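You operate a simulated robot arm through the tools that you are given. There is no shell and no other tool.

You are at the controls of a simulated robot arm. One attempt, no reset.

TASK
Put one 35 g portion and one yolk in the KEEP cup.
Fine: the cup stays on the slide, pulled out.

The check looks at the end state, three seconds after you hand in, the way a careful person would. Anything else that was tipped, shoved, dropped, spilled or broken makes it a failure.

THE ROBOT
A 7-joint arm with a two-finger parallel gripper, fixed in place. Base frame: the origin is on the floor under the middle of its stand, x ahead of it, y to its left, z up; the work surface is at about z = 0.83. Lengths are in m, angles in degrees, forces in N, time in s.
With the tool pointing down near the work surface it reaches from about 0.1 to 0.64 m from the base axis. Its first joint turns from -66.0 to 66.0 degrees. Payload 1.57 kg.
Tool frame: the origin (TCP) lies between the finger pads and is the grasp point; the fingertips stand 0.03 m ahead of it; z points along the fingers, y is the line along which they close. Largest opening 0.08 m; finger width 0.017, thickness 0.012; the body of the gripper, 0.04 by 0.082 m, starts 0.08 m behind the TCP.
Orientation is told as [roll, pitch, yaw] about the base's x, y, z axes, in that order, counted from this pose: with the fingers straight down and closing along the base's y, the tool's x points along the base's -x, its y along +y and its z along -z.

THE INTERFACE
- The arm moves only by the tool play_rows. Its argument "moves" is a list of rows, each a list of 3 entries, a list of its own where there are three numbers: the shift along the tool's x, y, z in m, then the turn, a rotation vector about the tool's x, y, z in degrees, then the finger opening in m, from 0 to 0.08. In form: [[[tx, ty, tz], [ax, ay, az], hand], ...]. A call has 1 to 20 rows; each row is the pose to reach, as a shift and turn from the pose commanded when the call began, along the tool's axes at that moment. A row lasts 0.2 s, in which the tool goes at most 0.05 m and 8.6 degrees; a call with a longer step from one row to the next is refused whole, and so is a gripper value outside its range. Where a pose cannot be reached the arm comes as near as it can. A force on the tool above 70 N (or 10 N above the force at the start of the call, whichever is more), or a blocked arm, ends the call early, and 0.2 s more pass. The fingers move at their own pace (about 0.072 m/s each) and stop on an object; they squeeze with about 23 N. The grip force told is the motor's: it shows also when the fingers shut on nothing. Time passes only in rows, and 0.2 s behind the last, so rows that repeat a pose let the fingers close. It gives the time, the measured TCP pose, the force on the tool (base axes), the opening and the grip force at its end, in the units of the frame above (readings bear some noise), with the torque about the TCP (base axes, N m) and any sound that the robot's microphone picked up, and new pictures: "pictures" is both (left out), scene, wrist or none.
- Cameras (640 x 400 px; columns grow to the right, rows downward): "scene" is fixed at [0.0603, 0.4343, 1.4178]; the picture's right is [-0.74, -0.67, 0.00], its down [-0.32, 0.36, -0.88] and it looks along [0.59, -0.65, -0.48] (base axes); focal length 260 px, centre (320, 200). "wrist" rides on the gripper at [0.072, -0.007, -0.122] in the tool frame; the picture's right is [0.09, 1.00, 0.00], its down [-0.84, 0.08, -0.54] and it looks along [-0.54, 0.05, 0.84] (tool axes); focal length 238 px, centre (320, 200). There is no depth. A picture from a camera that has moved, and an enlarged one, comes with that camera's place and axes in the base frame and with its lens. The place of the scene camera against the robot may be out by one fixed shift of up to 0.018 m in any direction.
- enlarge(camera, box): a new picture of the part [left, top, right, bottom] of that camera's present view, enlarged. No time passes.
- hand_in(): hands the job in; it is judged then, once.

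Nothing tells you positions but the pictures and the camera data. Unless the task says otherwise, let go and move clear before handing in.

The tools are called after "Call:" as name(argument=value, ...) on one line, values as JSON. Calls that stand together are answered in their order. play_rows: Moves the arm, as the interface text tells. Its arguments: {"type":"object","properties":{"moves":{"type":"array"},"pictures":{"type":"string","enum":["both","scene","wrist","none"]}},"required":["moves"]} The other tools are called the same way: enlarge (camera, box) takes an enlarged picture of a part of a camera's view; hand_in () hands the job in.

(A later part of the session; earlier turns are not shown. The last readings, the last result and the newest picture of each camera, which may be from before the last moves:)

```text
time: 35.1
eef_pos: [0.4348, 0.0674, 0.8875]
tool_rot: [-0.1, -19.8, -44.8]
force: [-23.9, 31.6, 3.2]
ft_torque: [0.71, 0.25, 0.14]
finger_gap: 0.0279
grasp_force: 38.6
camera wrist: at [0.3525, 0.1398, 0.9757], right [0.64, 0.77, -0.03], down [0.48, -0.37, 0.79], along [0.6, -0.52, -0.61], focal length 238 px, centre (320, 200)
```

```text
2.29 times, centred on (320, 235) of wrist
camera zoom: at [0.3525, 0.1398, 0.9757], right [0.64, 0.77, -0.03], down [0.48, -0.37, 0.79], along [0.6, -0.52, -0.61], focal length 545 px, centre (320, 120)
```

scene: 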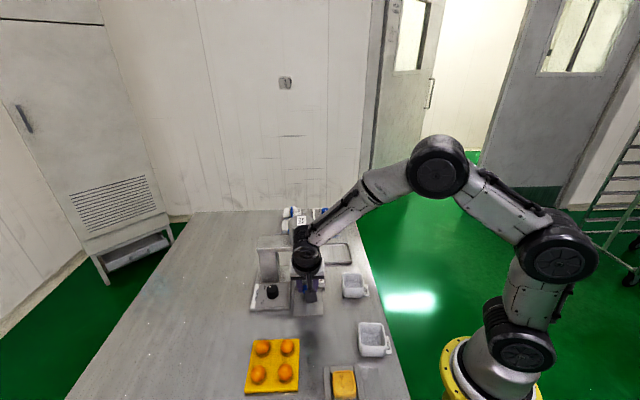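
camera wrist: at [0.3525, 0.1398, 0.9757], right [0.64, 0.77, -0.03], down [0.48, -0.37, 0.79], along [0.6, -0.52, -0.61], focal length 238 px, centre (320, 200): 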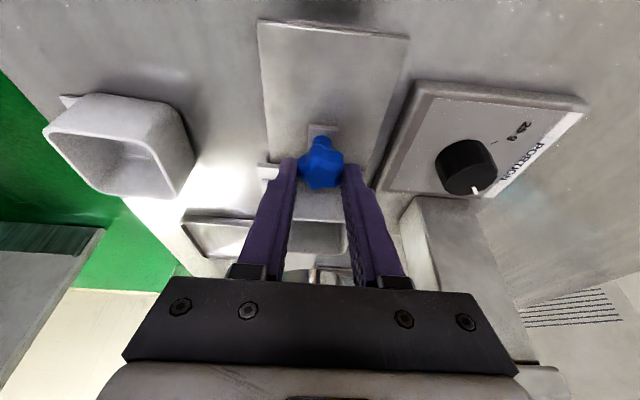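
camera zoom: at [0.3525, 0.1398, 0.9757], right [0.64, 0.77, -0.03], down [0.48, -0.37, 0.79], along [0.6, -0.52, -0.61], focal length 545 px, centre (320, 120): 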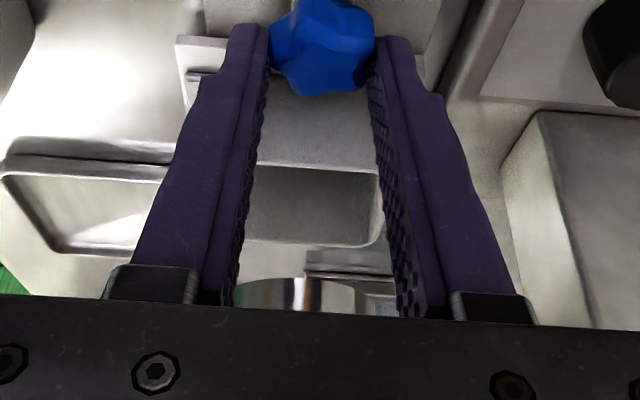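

The slide has reached its end stop (about 40 N along the track, about 100 mm of travel). I'll ease the push and wait to see whether the paste drops.

Call:
play_rows(moves=[[[0.0015, 0, -0.0005], [0, 0, 0], 0.015], [[0.0015, 0, -0.0005], [0, 0, 0], 0.015], [[0.0015, 0, -0.0005], [0, 0, 0], 0.015], [[0.0015, 0, -0.0005], [0, 0, 0], 0.015], [[0.0015, 0, -0.0005], [0, 0, 0], 0.015]], pictures="both")

Call:
enlarge(camera="wrist", box=[240, 160, 400, 290])

Call:
enlarge(camera="scene", box=[250, 200, 350, 300])

```text
time: 36.3
eef_pos: [0.434, 0.0679, 0.8866]
tool_rot: [-0.1, -19.9, -44.9]
force: [-16.7, 24.6, -13.9]
ft_torque: [0.4, -0.02, 0.09]
finger_gap: 0.0278
grasp_force: 38.4
camera wrist: at [0.3526, 0.14, 0.9756], right [0.64, 0.77, -0.03], down [0.48, -0.37, 0.79], along [0.6, -0.52, -0.61], focal length 238 px, centre (320, 200)
```

scene: 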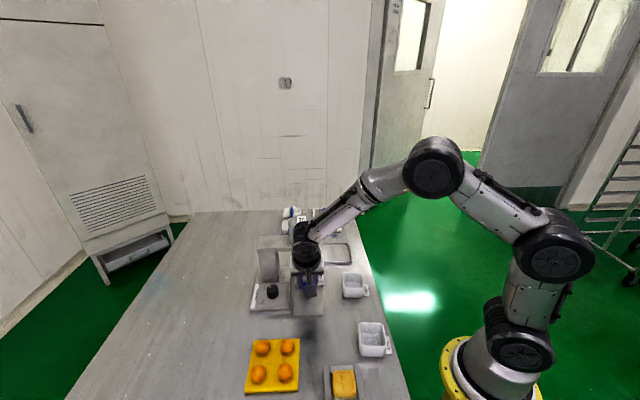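
wrist: 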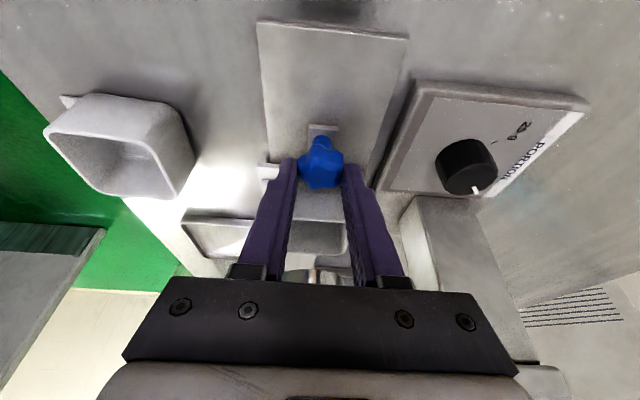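

```text
3.08 times, centred on (320, 225) of wrist
camera zoom: at [0.3526, 0.14, 0.9756], right [0.64, 0.77, -0.03], down [0.48, -0.37, 0.79], along [0.6, -0.52, -0.61], focal length 733 px, centre (320, 123)
```

zoom: 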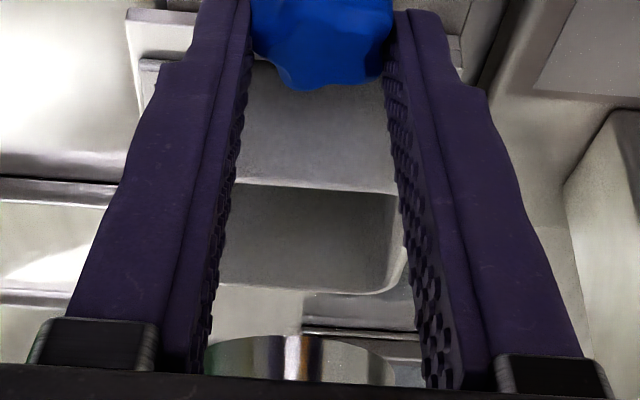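

```text
4.00 times, centred on (300, 250) of scene
camera zoom: at [0.06, 0.435, 1.4176], right [-0.74, -0.67, 0.0], down [-0.32, 0.36, -0.88], along [0.59, -0.65, -0.48], focal length 1041 px, centre (400, 0)
```

zoom: 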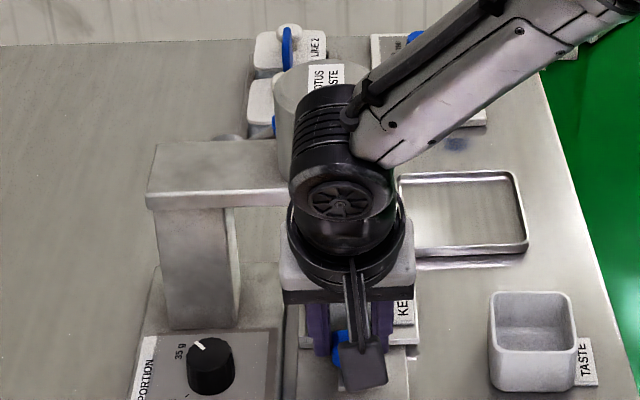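

Call:
play_rows(moves=[[[0.001, 0, 0], [0, 0, 0], 0.015], [[0.001, 0, 0], [0, 0, 0], 0.015], [[0.001, 0, 0], [0, 0, 0], 0.015], [[0.001, 0, 0], [0, 0, 0], 0.015], [[0.001, 0, 0], [0, 0, 0], 0.015], [[0.001, 0, 0], [0, 0, 0], 0.015], [[0.001, 0, 0], [0, 0, 0], 0.015], [[0.001, 0, 0], [0, 0, 0], 0.015]], pictures="wrist")

Call:
enlarge(camera="wrist", box=[240, 160, 400, 290])

```text
time: 38.1
eef_pos: [0.4343, 0.0681, 0.8871]
tool_rot: [-0.1, -19.8, -44.9]
force: [-4.2, 17.2, -26.3]
ft_torque: [0.58, 0.06, 0.08]
finger_gap: 0.0283
grasp_force: 38.5
camera wrist: at [0.3523, 0.1401, 0.9756], right [0.64, 0.77, -0.03], down [0.48, -0.37, 0.79], along [0.6, -0.53, -0.61], focal length 238 px, centre (320, 200)
```

wrist: 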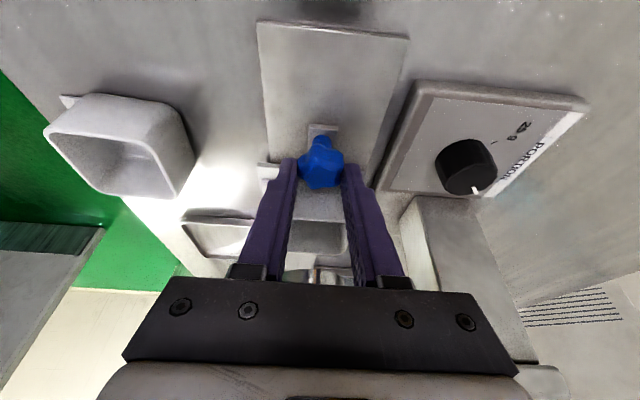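

```text
3.08 times, centred on (320, 225) of wrist
camera zoom: at [0.3523, 0.1401, 0.9756], right [0.64, 0.77, -0.03], down [0.48, -0.37, 0.79], along [0.6, -0.53, -0.61], focal length 733 px, centre (320, 123)
```

zoom: 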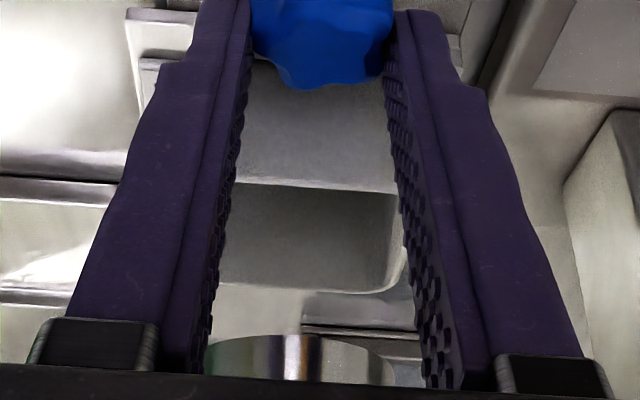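

I can't see into the cup from here, so I'll let go of the star, back off, and look before pulling the slide out.

Call:
play_rows(moves=[[[0.0005, 0, 0.001], [0, 0, 0], 0.015], [[0.0005, 0, 0.001], [0, 0, 0], 0.03], [[0.0005, 0, 0.001], [0, 0, 0], 0.05], [[0.0005, 0, 0.001], [0, 0, 0], 0.05], [[0.0005, 0, -0.03], [0, 0, 0], 0.05], [[0.0005, 0, -0.07], [0, 0, 0], 0.05], [[0.0005, 0, -0.11], [0, 0, 0], 0.05], [[0.0005, 0, -0.15], [0, 0, 0], 0.05], [[0.0005, 0, -0.15], [0, 0, 0], 0.05]], pictures="both")

Call:
enlarge(camera="wrist", box=[220, 100, 420, 280])

Call:
enlarge(camera="scene", box=[250, 200, 350, 300])

```text
time: 40.1
eef_pos: [0.397, 0.1053, 1.0303]
tool_rot: [0.0, -19.8, -44.9]
force: [0.7, 0.0, -0.3]
ft_torque: [0.04, -0.02, -0.04]
finger_gap: 0.0496
grasp_force: 0.1
camera wrist: at [0.3147, 0.177, 1.1191], right [0.64, 0.77, -0.03], down [0.48, -0.37, 0.8], along [0.6, -0.52, -0.61], focal length 238 px, centre (320, 200)
```

scene: 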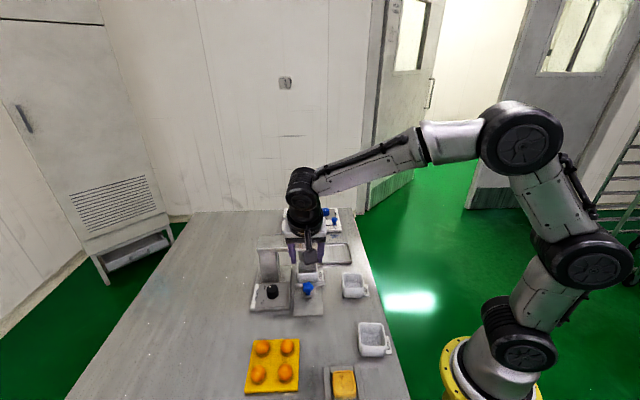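
wrist: 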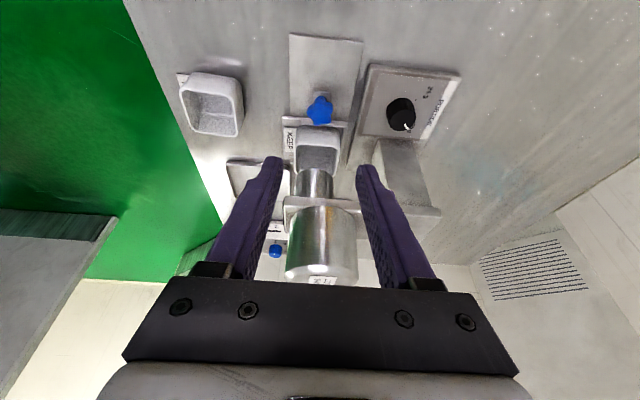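

```text
2.22 times, centred on (320, 190) of wrist
camera zoom: at [0.3147, 0.177, 1.1191], right [0.64, 0.77, -0.03], down [0.48, -0.37, 0.8], along [0.6, -0.52, -0.61], focal length 530 px, centre (320, 222)
```

zoom: 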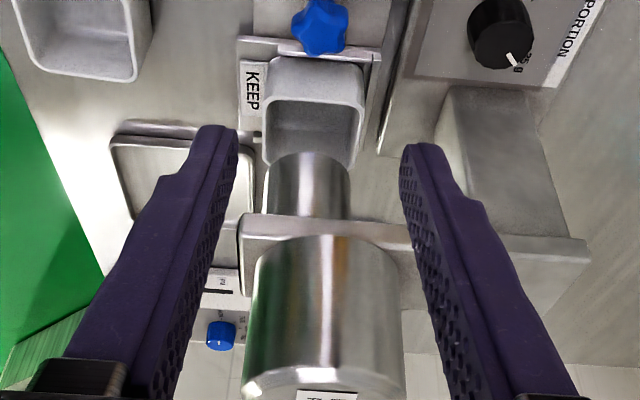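

```text
4.00 times, centred on (300, 250) of scene
camera zoom: at [0.0602, 0.4343, 1.4178], right [-0.74, -0.67, 0.0], down [-0.32, 0.36, -0.88], along [0.59, -0.65, -0.48], focal length 1041 px, centre (400, 0)
```

zoom: 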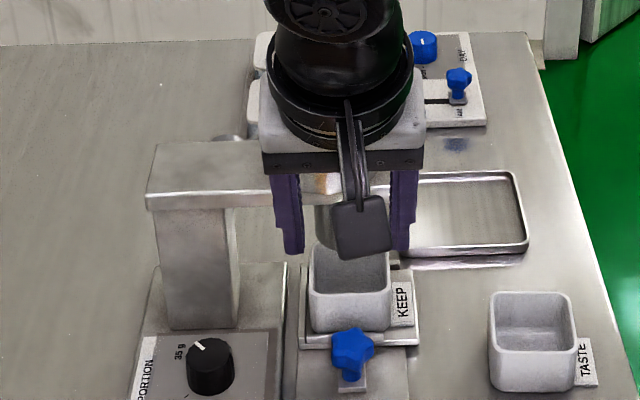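

Call:
enlarge(camera="wrist", box=[290, 110, 350, 190])

Call:
enlarge(camera="scene", box=[285, 240, 345, 300])

```text
5.00 times, centred on (320, 150) of wrist
camera zoom: at [0.3147, 0.177, 1.1191], right [0.64, 0.77, -0.03], down [0.48, -0.37, 0.8], along [0.6, -0.52, -0.61], focal length 1192 px, centre (320, 450)
```

zoom: 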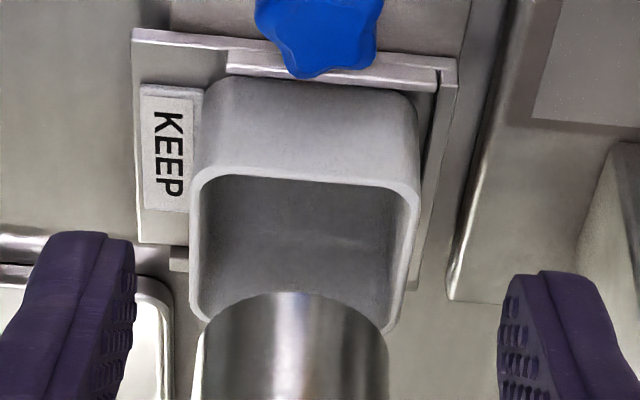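

```text
6.67 times, centred on (315, 270) of scene
camera zoom: at [0.0602, 0.4343, 1.4178], right [-0.74, -0.67, 0.0], down [-0.32, 0.36, -0.88], along [0.59, -0.65, -0.48], focal length 1736 px, centre (353, -267)
```

zoom: 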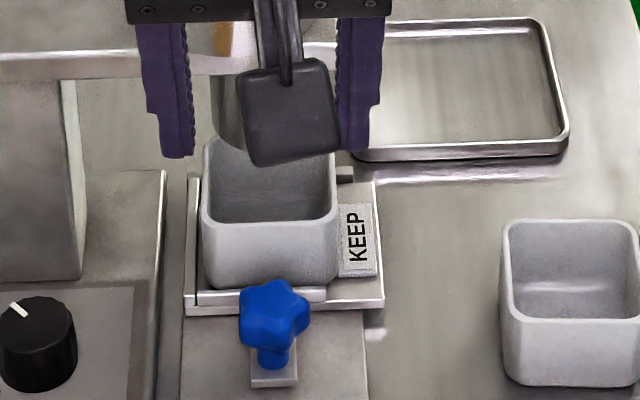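

The cup is under the nozzle, but it still looks empty. Before doing anything else I'll inspect the other fittings for a trigger.

Call:
enlarge(camera="scene", box=[265, 195, 355, 250])

Call:
enlarge(camera="wrist", box=[240, 180, 400, 290])

Call:
enlarge(camera="wrist", box=[270, 110, 310, 150])

```text
7.11 times, centred on (310, 222) of scene
camera zoom: at [0.0602, 0.4343, 1.4178], right [-0.74, -0.67, 0.0], down [-0.32, 0.36, -0.88], along [0.59, -0.65, -0.48], focal length 1851 px, centre (391, 40)
```

zoom: 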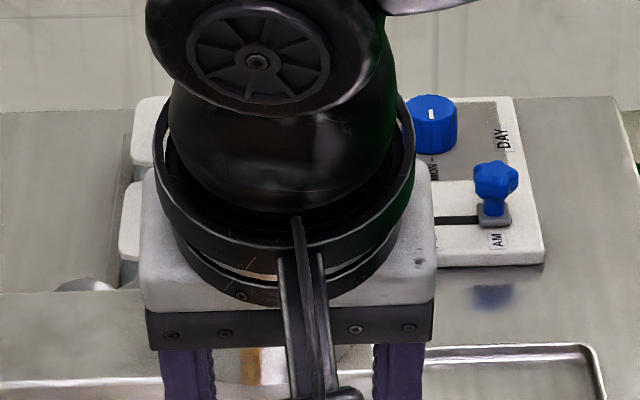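

```text
3.64 times, centred on (320, 235) of wrist
camera zoom: at [0.3147, 0.177, 1.1191], right [0.64, 0.77, -0.03], down [0.48, -0.37, 0.8], along [0.6, -0.52, -0.61], focal length 867 px, centre (320, 73)
```

zoom: 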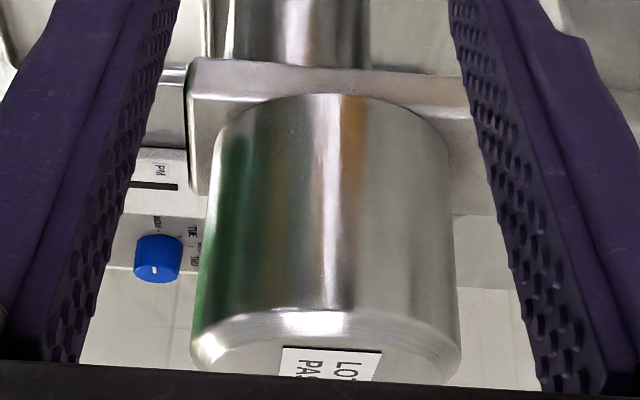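

```text
10.00 times, centred on (290, 130) of wrist
camera zoom: at [0.3147, 0.177, 1.1191], right [0.64, 0.77, -0.03], down [0.48, -0.37, 0.8], along [0.6, -0.52, -0.61], focal length 2384 px, centre (620, 900)
```

zoom: 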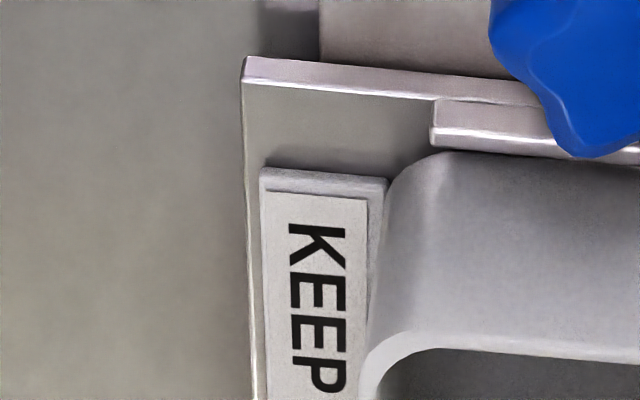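

Call:
enlarge(camera="wrist", box=[288, 148, 318, 178])

Call:
enlarge(camera="wrist", box=[325, 150, 355, 180])

```text
13.33 times, centred on (303, 163) of wrist
camera zoom: at [0.3147, 0.177, 1.1191], right [0.64, 0.77, -0.03], down [0.48, -0.37, 0.8], along [0.6, -0.52, -0.61], focal length 3178 px, centre (547, 693)
```

zoom: 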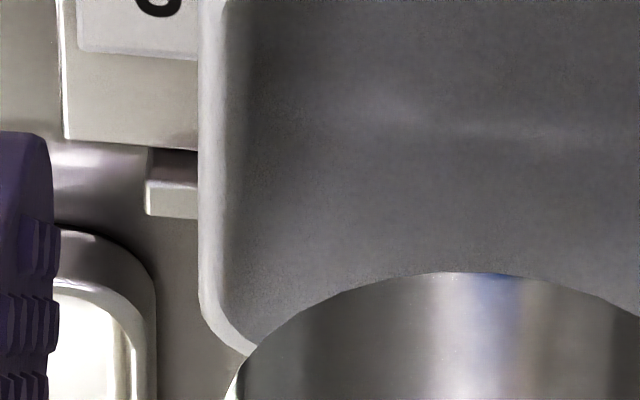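

```text
13.33 times, centred on (340, 165) of wrist
camera zoom: at [0.3147, 0.177, 1.1191], right [0.64, 0.77, -0.03], down [0.48, -0.37, 0.8], along [0.6, -0.52, -0.61], focal length 3178 px, centre (53, 667)
```

zoom: 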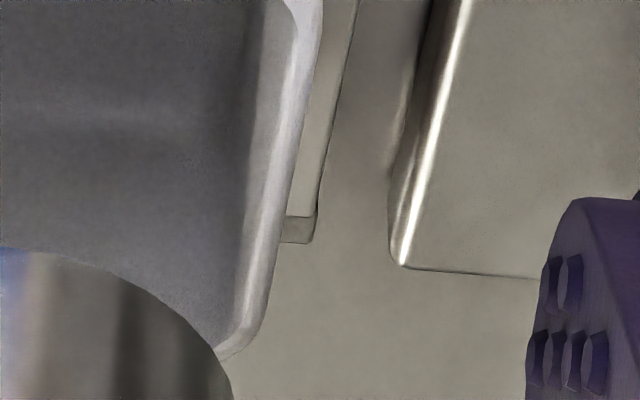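

The cup is still empty even though the carriage is at its stop. I'll grip the star again, pull the slide out, and watch what happens.

Call:
play_rows(moves=[[[0.0019, 0, 0.045], [0, 0, 0], 0.05], [[0.0019, 0, 0.09], [0, 0, 0], 0.05], [[0.0019, 0, 0.125], [0, 0, 0], 0.05], [[0.0019, 0, 0.147], [0, 0, 0], 0.05], [[0.0019, 0, 0.147], [0, 0, 0], 0.05], [[0.0019, 0, 0.147], [0, 0, 0], 0.03], [[0.0019, 0, 0.147], [0, 0, 0], 0.015], [[0.0019, 0, 0.147], [0, 0, 0], 0.015]], pictures="both")

Call:
enlarge(camera="wrist", box=[240, 110, 400, 290])

```text
time: 41.9
eef_pos: [0.4313, 0.0706, 0.8892]
tool_rot: [0.0, -20.1, -44.8]
force: [1.6, 0.7, -3.7]
ft_torque: [-0.17, -0.36, 0.0]
finger_gap: 0.0282
grasp_force: 38.4
camera wrist: at [0.3493, 0.1427, 0.9776], right [0.64, 0.77, -0.03], down [0.48, -0.37, 0.8], along [0.6, -0.52, -0.61], focal length 238 px, centre (320, 200)
```

scene: 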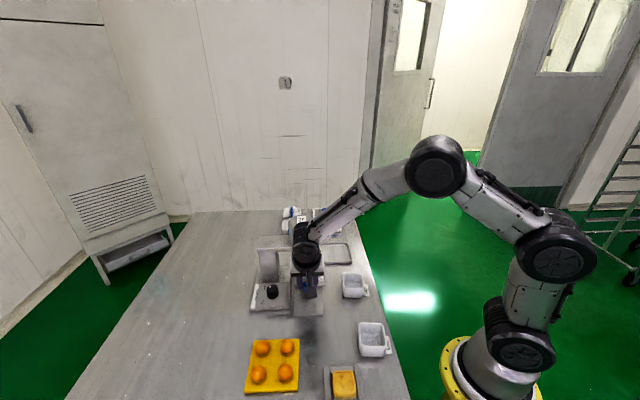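
wrist: 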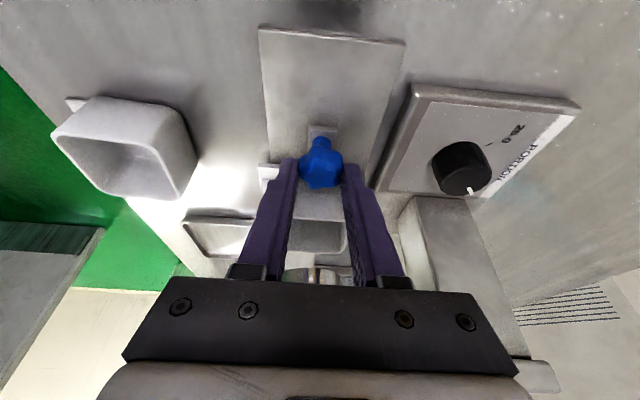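

```text
2.22 times, centred on (320, 200) of wrist
camera zoom: at [0.3493, 0.1427, 0.9776], right [0.64, 0.77, -0.03], down [0.48, -0.37, 0.8], along [0.6, -0.52, -0.61], focal length 530 px, centre (320, 200)
```

zoom: 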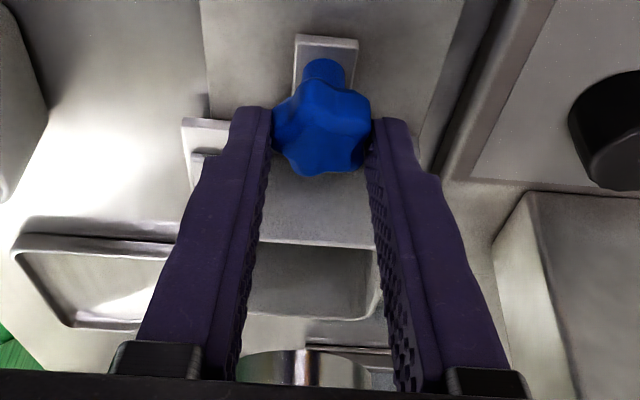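

I'll test whether the carriage is really hard against its stop by pressing slightly further in.

Call:
play_rows(moves=[[[-0.0019, 0, 0.0007], [0, 0, 0], 0.015], [[-0.0038, 0, 0.0014], [0, 0, 0], 0.015], [[-0.0056, 0, 0.0021], [0, 0, 0], 0.015], [[-0.0066, 0, 0.0024], [0, 0, 0], 0.015], [[-0.0066, 0, 0.0024], [0, 0, 0], 0.015]], pictures="wrist")

Call:
enlarge(camera="wrist", box=[240, 110, 400, 290])

```text
time: 43.1
eef_pos: [0.4338, 0.0672, 0.8876]
tool_rot: [0.1, -19.7, -44.9]
force: [-23.7, 32.5, 0.3]
ft_torque: [0.59, 0.48, 0.02]
finger_gap: 0.028
grasp_force: 38.8
camera wrist: at [0.353, 0.1391, 0.9778], right [0.64, 0.77, -0.03], down [0.48, -0.37, 0.79], along [0.6, -0.52, -0.61], focal length 238 px, centre (320, 200)
```

wrist: 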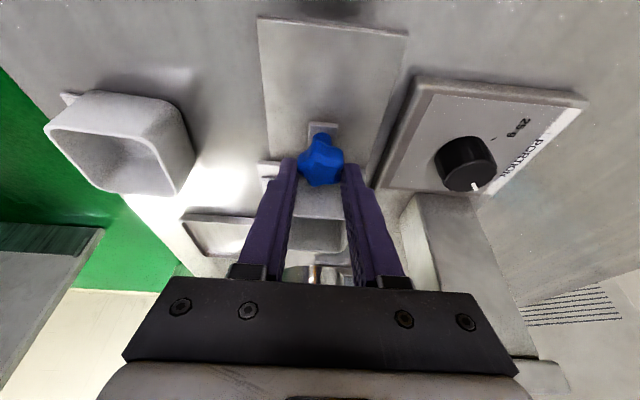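

```text
2.22 times, centred on (320, 200) of wrist
camera zoom: at [0.353, 0.1391, 0.9778], right [0.64, 0.77, -0.03], down [0.48, -0.37, 0.79], along [0.6, -0.52, -0.61], focal length 530 px, centre (320, 200)
```

zoom: 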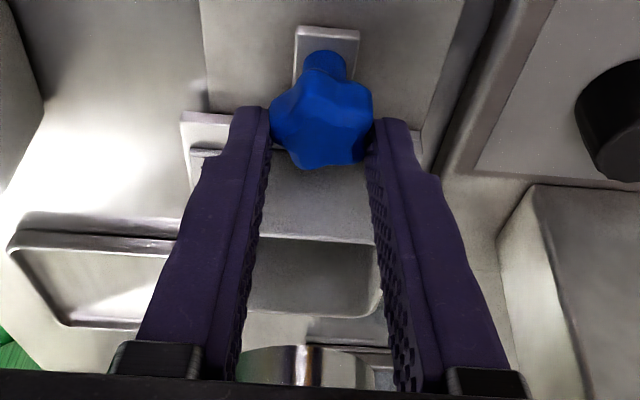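

It is hard against the stop. Pulling the slide out now, smoothly.

Call:
play_rows(moves=[[[0.004, 0, -0.0015], [0, 0, 0], 0.015], [[0.0094, 0, -0.0034], [0, 0, 0], 0.015], [[0.0169, 0, -0.0062], [0, 0, 0], 0.015], [[0.0263, 0, -0.0096], [0, 0, 0], 0.015], [[0.0357, 0, -0.013], [0, 0, 0], 0.015], [[0.0451, 0, -0.0164], [0, 0, 0], 0.015], [[0.0545, 0, -0.0198], [0, 0, 0], 0.015], [[0.0639, 0, -0.0233], [0, 0, 0], 0.015]], pictures="both")

Call:
enlarge(camera="wrist", box=[240, 110, 400, 290])

Call:
enlarge(camera="scene", box=[260, 220, 350, 320])

```text
time: 44.9
eef_pos: [0.3876, 0.1141, 0.8873]
tool_rot: [0.0, -19.8, -44.8]
force: [13.0, 12.4, -36.5]
ft_torque: [0.2, -0.1, 0.06]
finger_gap: 0.0281
grasp_force: 38.1
camera wrist: at [0.3069, 0.1849, 0.9778], right [0.64, 0.77, -0.03], down [0.48, -0.37, 0.79], along [0.6, -0.52, -0.61], focal length 238 px, centre (320, 200)
```

scene: 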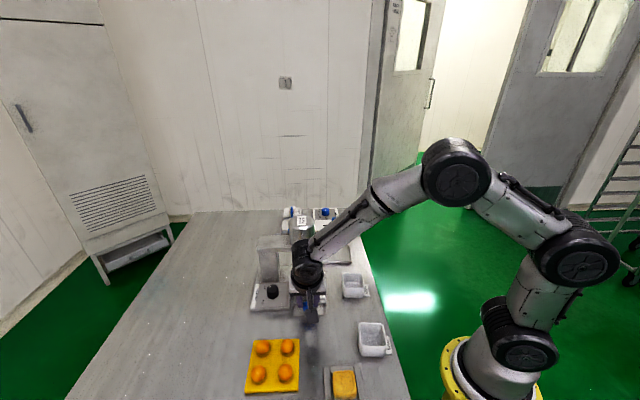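
wrist: 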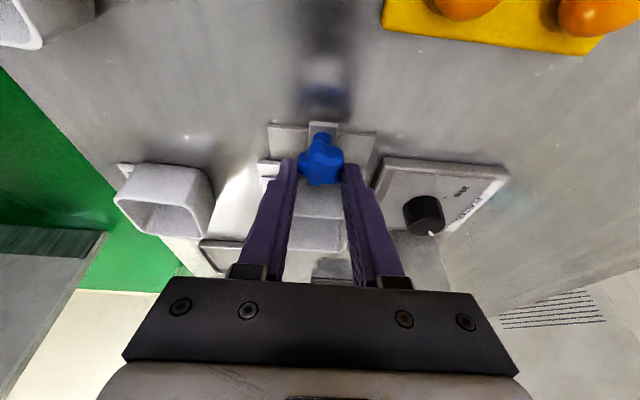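

```text
2.22 times, centred on (320, 200) of wrist
camera zoom: at [0.3069, 0.1849, 0.9778], right [0.64, 0.77, -0.03], down [0.48, -0.37, 0.79], along [0.6, -0.52, -0.61], focal length 530 px, centre (320, 200)
```

zoom: 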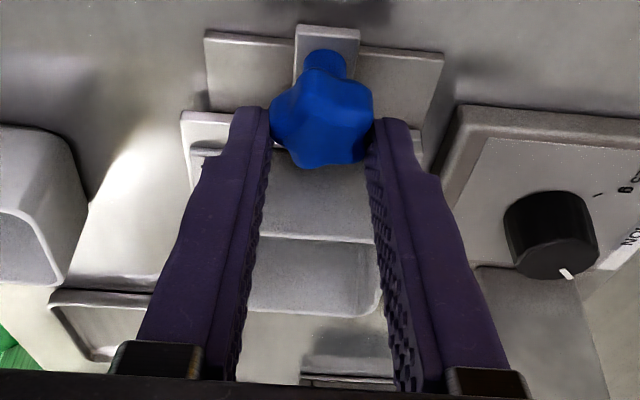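

```text
4.00 times, centred on (305, 270) of scene
camera zoom: at [0.061, 0.4347, 1.4176], right [-0.74, -0.67, 0.0], down [-0.32, 0.36, -0.88], along [0.58, -0.65, -0.48], focal length 1041 px, centre (380, -80)
```

zoom: 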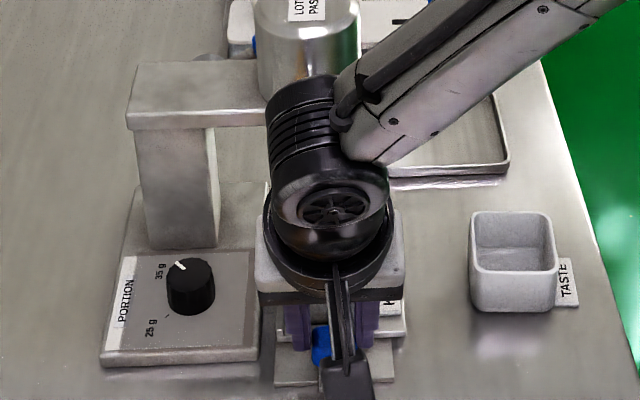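

The cup still looks empty, and I'm lifting a bit on the star, so I'll lower slightly and finish pulling out.

Call:
play_rows(moves=[[[0.0007, 0.0005, 0.0017], [0, 0, 0], 0.015], [[0.0077, 0.0008, -0.0008], [0, 0, 0], 0.015], [[0.0148, 0.0008, -0.0034], [0, 0, 0], 0.015], [[0.0219, 0.0008, -0.006], [0, 0, 0], 0.015], [[0.0289, 0.0008, -0.0085], [0, 0, 0], 0.015]], pictures="both")

Call:
enlarge(camera="wrist", box=[240, 110, 400, 290])

```text
time: 46.1
eef_pos: [0.3698, 0.1334, 0.8885]
tool_rot: [-0.1, -20.1, -45.0]
force: [2.2, -17.0, 5.7]
ft_torque: [0.25, 0.6, -0.09]
finger_gap: 0.028
grasp_force: 38.2
camera wrist: at [0.2869, 0.2055, 0.9773], right [0.64, 0.77, -0.03], down [0.48, -0.37, 0.8], along [0.6, -0.53, -0.6], focal length 238 px, centre (320, 200)
```

scene: 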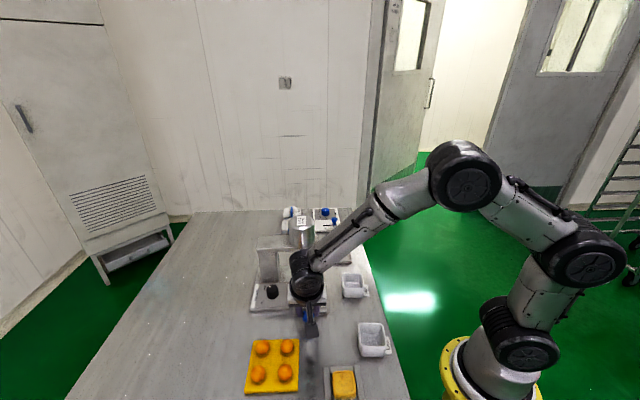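
wrist: 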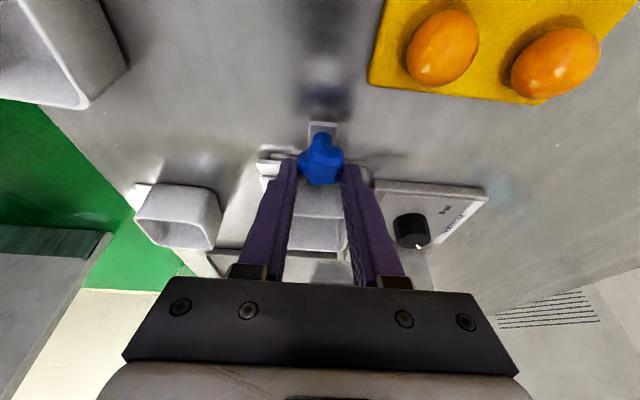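

```text
2.22 times, centred on (320, 200) of wrist
camera zoom: at [0.2869, 0.2055, 0.9773], right [0.64, 0.77, -0.03], down [0.48, -0.37, 0.8], along [0.6, -0.53, -0.6], focal length 530 px, centre (320, 200)
```

zoom: 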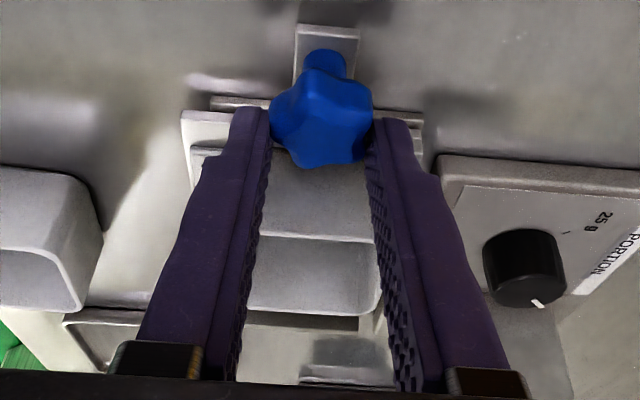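

Call:
play_rows(moves=[[[0.0019, -0.0003, -0.0007], [0, 0, 0], 0.015], [[0.0038, -0.0004, -0.0014], [0, 0, 0], 0.015], [[0.0056, -0.0004, -0.0021], [0, 0, 0], 0.015], [[0.0056, -0.0004, -0.0021], [0, 0, 0], 0.015]], pictures="wrist")

Call:
enlarge(camera="wrist", box=[240, 110, 400, 290])

```text
time: 47.1
eef_pos: [0.365, 0.136, 0.8889]
tool_rot: [0.0, -20.2, -44.7]
force: [22.9, -31.4, 3.9]
ft_torque: [-0.67, -0.49, 0.09]
finger_gap: 0.0284
grasp_force: 38.5
camera wrist: at [0.2833, 0.2086, 0.9768], right [0.64, 0.77, -0.03], down [0.48, -0.37, 0.8], along [0.6, -0.53, -0.6], focal length 238 px, centre (320, 200)
```

wrist: 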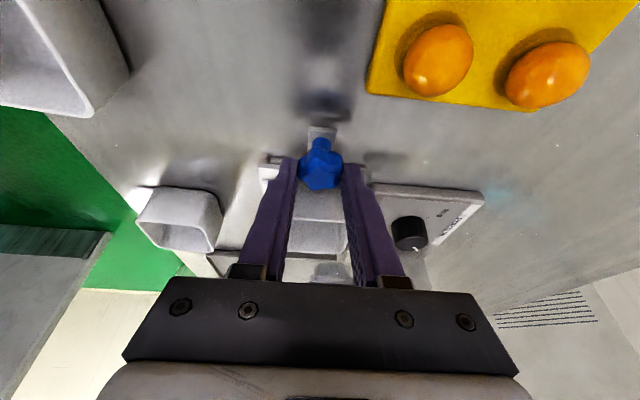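

```text
2.22 times, centred on (320, 200) of wrist
camera zoom: at [0.2833, 0.2086, 0.9768], right [0.64, 0.77, -0.03], down [0.48, -0.37, 0.8], along [0.6, -0.53, -0.6], focal length 530 px, centre (320, 200)
```

zoom: 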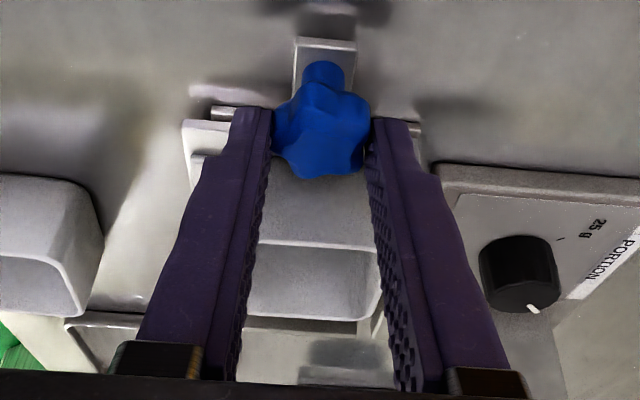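

The slide is back at its outer stop. I'll ease off, release the star, rise, and look into the cup.

Call:
play_rows(moves=[[[-0.003, 0, 0.001], [0, 0, 0], 0.015], [[-0.003, 0, 0.001], [0, 0, 0], 0.03], [[-0.003, 0, 0.001], [0, 0, 0], 0.05], [[-0.003, 0, 0.001], [0, 0, 0], 0.05], [[-0.003, 0, -0.03], [0, 0, 0], 0.05], [[-0.003, 0, -0.07], [0, 0, 0], 0.05], [[-0.003, 0, -0.11], [0, 3, 0], 0.05], [[-0.003, 0, -0.15], [0, 10, 0], 0.05], [[-0.003, 0, -0.17], [0, 18, 0], 0.05], [[-0.003, 0, -0.17], [0, 20, 0], 0.05], [[-0.003, 0, -0.17], [0, 20, 0], 0.05]], pictures="both")

Call:
enlarge(camera="wrist", box=[260, 90, 380, 190])

Call:
enlarge(camera="scene", box=[270, 200, 350, 320])

```text
time: 49.5
eef_pos: [0.3252, 0.1773, 1.0483]
tool_rot: [-0.1, 0.2, -44.8]
force: [-0.2, -0.8, -0.5]
ft_torque: [0.01, 0.02, 0.02]
finger_gap: 0.0499
grasp_force: 0.0
camera wrist: at [0.2708, 0.2222, 1.1692], right [0.64, 0.77, 0.0], down [0.65, -0.54, 0.54], along [0.42, -0.34, -0.84], focal length 238 px, centre (320, 200)
```

scene: 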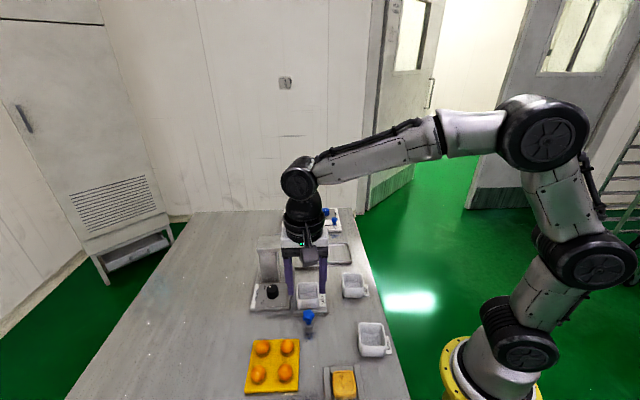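
wrist: 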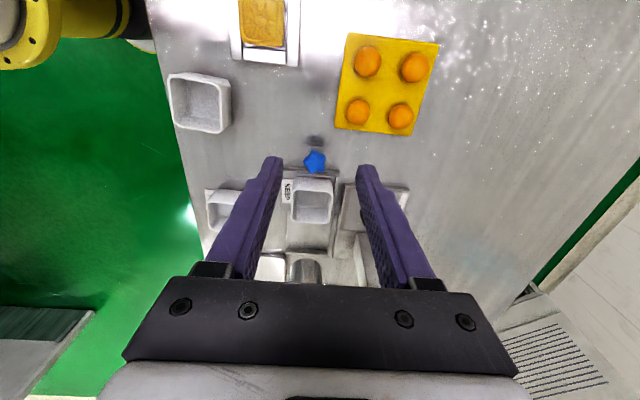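

```text
4.00 times, centred on (320, 140) of wrist
camera zoom: at [0.2708, 0.2222, 1.1692], right [0.64, 0.77, 0.0], down [0.65, -0.54, 0.54], along [0.42, -0.34, -0.84], focal length 953 px, centre (320, 440)
```

zoom: 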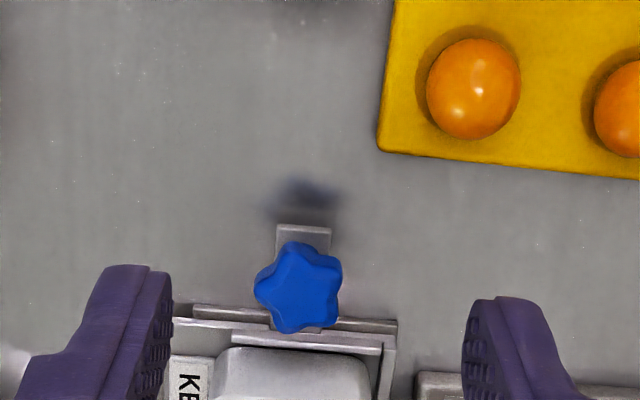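

```text
3.33 times, centred on (310, 260) of scene
camera zoom: at [0.0603, 0.4343, 1.4178], right [-0.74, -0.67, 0.0], down [-0.32, 0.36, -0.88], along [0.59, -0.65, -0.48], focal length 868 px, centre (353, 0)
```

zoom: 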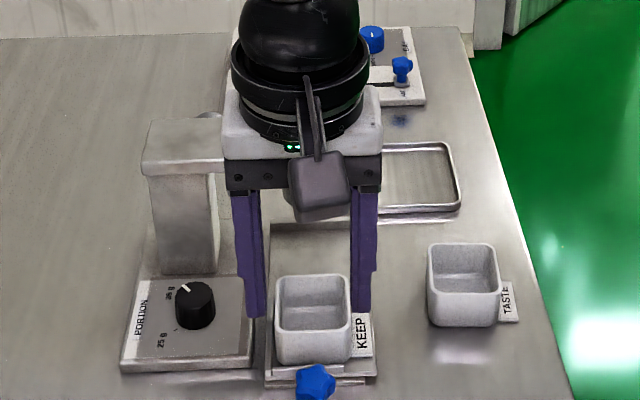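

The cup is back out and still empty, so the slide alone doesn't dispense. Something round shows behind the dispenser's beam, so I'll look over the back of the dispenser for a trigger.

Call:
play_rows(moves=[[[-0.013, 0.0244, -0.03], [0, 0, 0], 0.06], [[-0.026, 0.0488, -0.06], [0, 0, 0], 0.07], [[-0.039, 0.0731, -0.09], [0, 0, 0], 0.08], [[-0.0519, 0.0975, -0.12], [0, 0, 0], 0.08], [[-0.0519, 0.0975, -0.12], [0, 0, 0], 0.08]], pictures="both")

Call:
enlarge(camera="scene", box=[270, 200, 350, 250])

Call:
enlarge(camera="wrist", box=[240, 130, 400, 280])

```text
time: 50.7
eef_pos: [0.433, 0.2088, 1.168]
tool_rot: [-0.1, 0.0, -44.9]
force: [0.4, -0.6, -0.7]
ft_torque: [0.02, 0.01, 0.02]
finger_gap: 0.0801
grasp_force: 0.2
camera wrist: at [0.3771, 0.2532, 1.2887], right [0.64, 0.77, 0.0], down [0.65, -0.54, 0.54], along [0.42, -0.34, -0.84], focal length 238 px, centre (320, 200)
```

scene: 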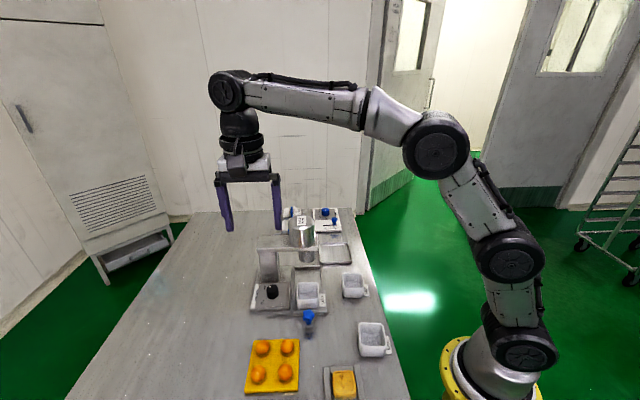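
wrist: 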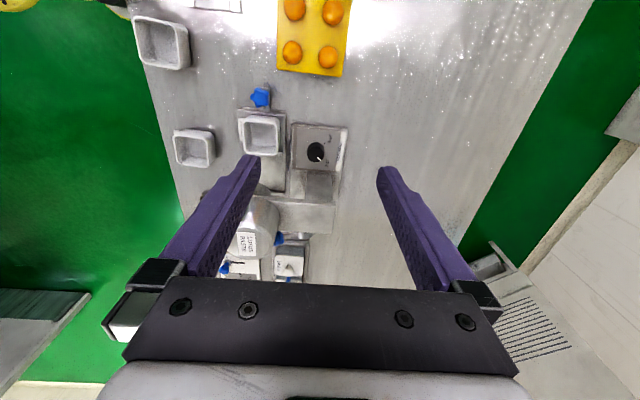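

```text
8.00 times, centred on (310, 225) of scene
camera zoom: at [0.0603, 0.4343, 1.4178], right [-0.74, -0.67, 0.0], down [-0.32, 0.36, -0.88], along [0.59, -0.65, -0.48], focal length 2083 px, centre (400, 0)
```

zoom: 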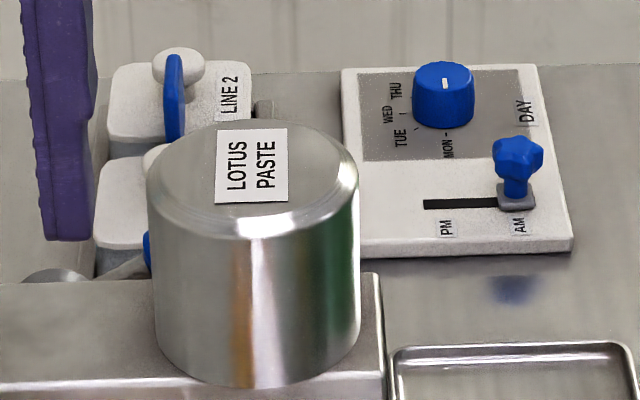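

```text
2.67 times, centred on (320, 205) of wrist
camera zoom: at [0.3771, 0.2532, 1.2887], right [0.64, 0.77, 0.0], down [0.65, -0.54, 0.54], along [0.42, -0.34, -0.84], focal length 636 px, centre (320, 187)
```

zoom: 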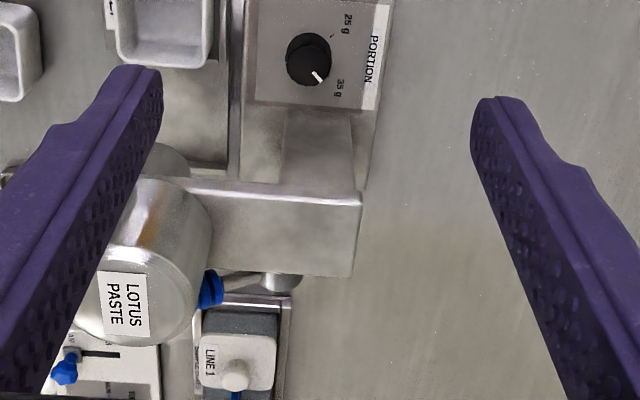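

A lever with a blue knob sits behind the beam, next to the hopper, and it is probably the dispensing trigger. I'll zoom in on it.

Call:
enlarge(camera="wrist", box=[255, 215, 325, 285])

Call:
enlarge(camera="scene", box=[255, 205, 305, 250])

```text
5.71 times, centred on (290, 250) of wrist
camera zoom: at [0.3771, 0.2532, 1.2887], right [0.64, 0.77, 0.0], down [0.65, -0.54, 0.54], along [0.42, -0.34, -0.84], focal length 1362 px, centre (491, -86)
```

zoom: 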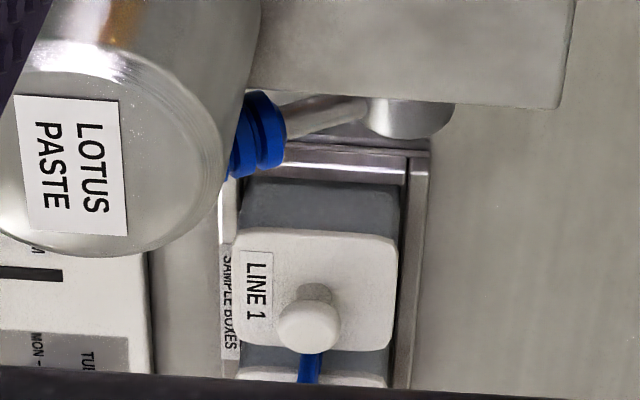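

```text
8.89 times, centred on (280, 228) of scene
camera zoom: at [0.0603, 0.4343, 1.4178], right [-0.74, -0.67, 0.0], down [-0.32, 0.36, -0.88], along [0.59, -0.65, -0.48], focal length 2314 px, centre (676, -44)
```

zoom: 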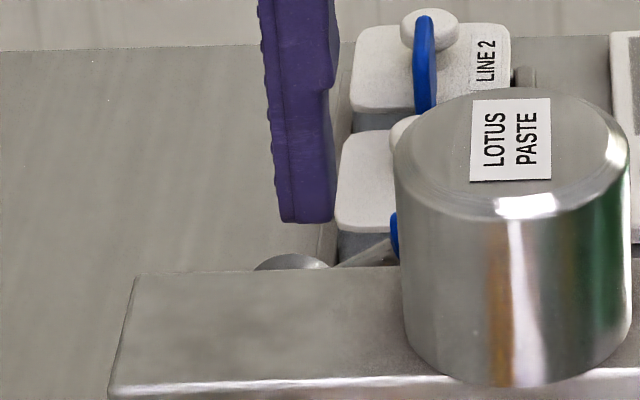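

Call:
play_rows(moves=[[[-0.0405, -0.0057, 0.0036], [0, 0, 0], 0.08], [[-0.0811, -0.0114, 0.0072], [0, 0, 0], 0.08], [[-0.1216, -0.0172, 0.0108], [0, 0, 0], 0.08], [[-0.1622, -0.0229, 0.0144], [0, 0, 0], 0.08], [[-0.2027, -0.0286, 0.018], [0, 0, 0], 0.08], [[-0.2027, -0.0286, 0.018], [0, 0, 0], 0.08]], pictures="both")

Call:
enlarge(camera="wrist", box=[260, 80, 400, 200])

```text
time: 52.1
eef_pos: [0.5536, 0.0463, 1.1491]
tool_rot: [0.1, 0.0, -44.8]
force: [1.0, 0.4, 0.1]
ft_torque: [0.02, 0.01, 0.01]
finger_gap: 0.0801
grasp_force: 0.0
camera wrist: at [0.4978, 0.0905, 1.2707], right [0.64, 0.77, 0.0], down [0.65, -0.54, 0.54], along [0.42, -0.34, -0.84], focal length 238 px, centre (320, 200)
```

scene: 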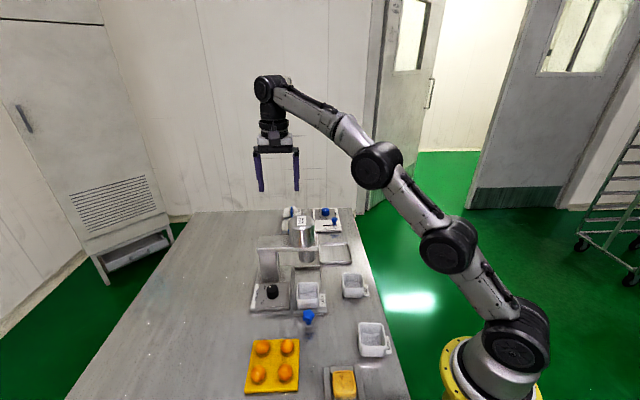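
wrist: 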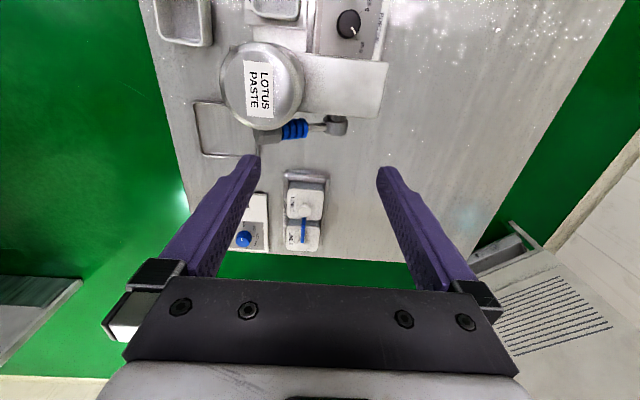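

```text
3.33 times, centred on (330, 140) of wrist
camera zoom: at [0.4978, 0.0905, 1.2707], right [0.64, 0.77, 0.0], down [0.65, -0.54, 0.54], along [0.42, -0.34, -0.84], focal length 794 px, centre (287, 400)
```

zoom: 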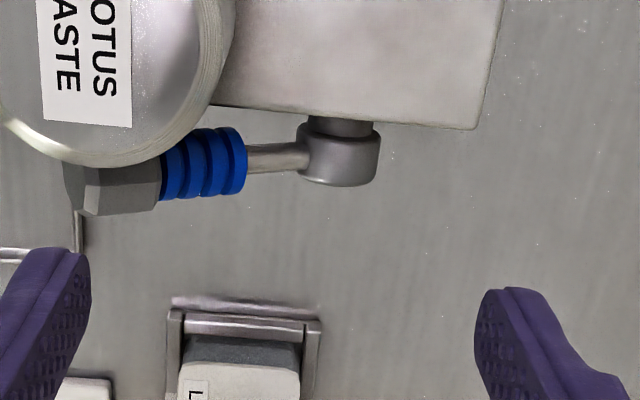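

The lever's hub is on the back of the beam. Its arm points toward the hopper and slopes up, with a blue grip, so it looks like the pull-down dispensing lever. I'll take a second view for parallax to get its height and angle.

Call:
play_rows(moves=[[[-0.01, -0.04, 0], [0, 0, 0], 0.08], [[-0.02, -0.08, 0], [0, 0, 0], 0.08], [[-0.02, -0.08, 0], [0, 0, 0], 0.08]], pictures="wrist")

Call:
enlarge(camera="wrist", box=[300, 70, 460, 190])

```text
time: 52.9
eef_pos: [0.5101, -0.0241, 1.1512]
tool_rot: [0.0, 0.1, -44.7]
force: [0.4, 0.8, 0.2]
ft_torque: [-0.01, 0.03, 0.02]
finger_gap: 0.0801
grasp_force: 0.1
camera wrist: at [0.4548, 0.0208, 1.2721], right [0.64, 0.77, 0.0], down [0.65, -0.54, 0.54], along [0.42, -0.34, -0.84], focal length 238 px, centre (320, 200)
```

wrist: 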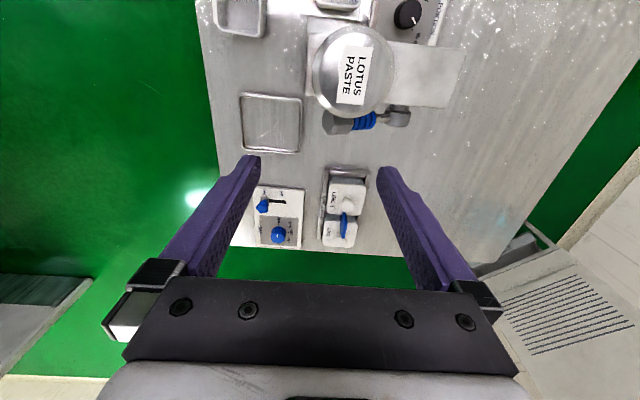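

```text
3.33 times, centred on (380, 130) of wrist
camera zoom: at [0.4548, 0.0208, 1.2721], right [0.64, 0.77, 0.0], down [0.65, -0.54, 0.54], along [0.42, -0.34, -0.84], focal length 794 px, centre (120, 433)
```

zoom: 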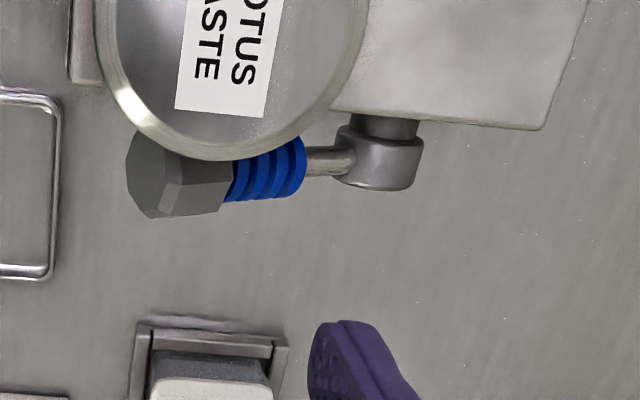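

I now have the lever: its hub is on the back of the beam, its arm is raised about 35°, and the blue grip centre is near (0.545, 0.012, 0.99). Pushing it down should dispense, but only with the slide in. Before that I'll re-check how the cup sits in the pocket and re-centre it.

Call:
play_rows(moves=[[[0.0385, 0.003, 0], [0, 0, 0], 0.08], [[0.077, 0.006, 0], [0, 0, 0], 0.08], [[0.115, 0.009, 0], [0, 0, 0], 0.08], [[0.1533, 0.011, 0], [0, 0, 0], 0.08], [[0.1533, 0.011, 0.04], [0, 0, 0], 0.08], [[0.1533, 0.011, 0.08], [0, 0, 0], 0.08], [[0.1533, 0.011, 0.12], [0, 0, 0], 0.08], [[0.1533, 0.011, 0.16], [0, 0, 0], 0.08], [[0.1533, 0.011, 0.16], [0, 0, 0], 0.08]], pictures="wrist")

Call:
enlarge(camera="wrist", box=[270, 60, 370, 180])

```text
time: 54.9
eef_pos: [0.4101, 0.0907, 0.9904]
tool_rot: [0.1, 0.0, -44.9]
force: [1.2, 0.0, 0.0]
ft_torque: [0.02, -0.01, 0.0]
finger_gap: 0.0802
grasp_force: 0.1
camera wrist: at [0.3548, 0.1371, 1.1113], right [0.64, 0.77, 0.0], down [0.65, -0.54, 0.54], along [0.42, -0.34, -0.84], focal length 238 px, centre (320, 200)
```

wrist: 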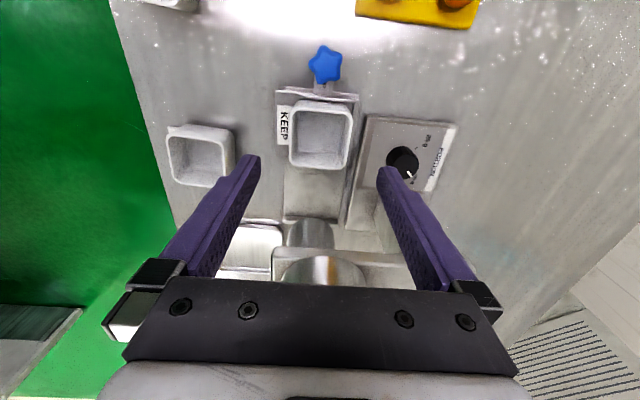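

```text
3.33 times, centred on (320, 120) of wrist
camera zoom: at [0.3548, 0.1371, 1.1113], right [0.64, 0.77, 0.0], down [0.65, -0.54, 0.54], along [0.42, -0.34, -0.84], focal length 794 px, centre (320, 467)
```

zoom: 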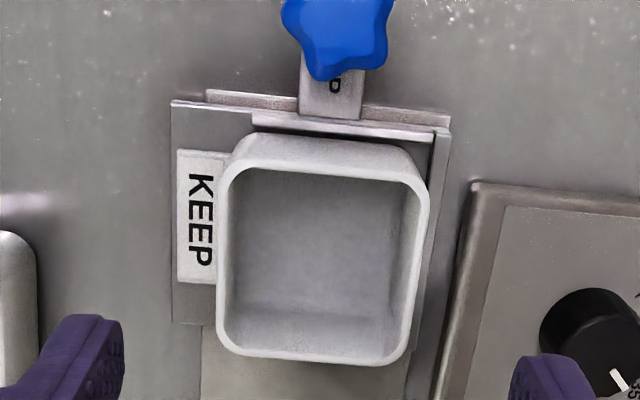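

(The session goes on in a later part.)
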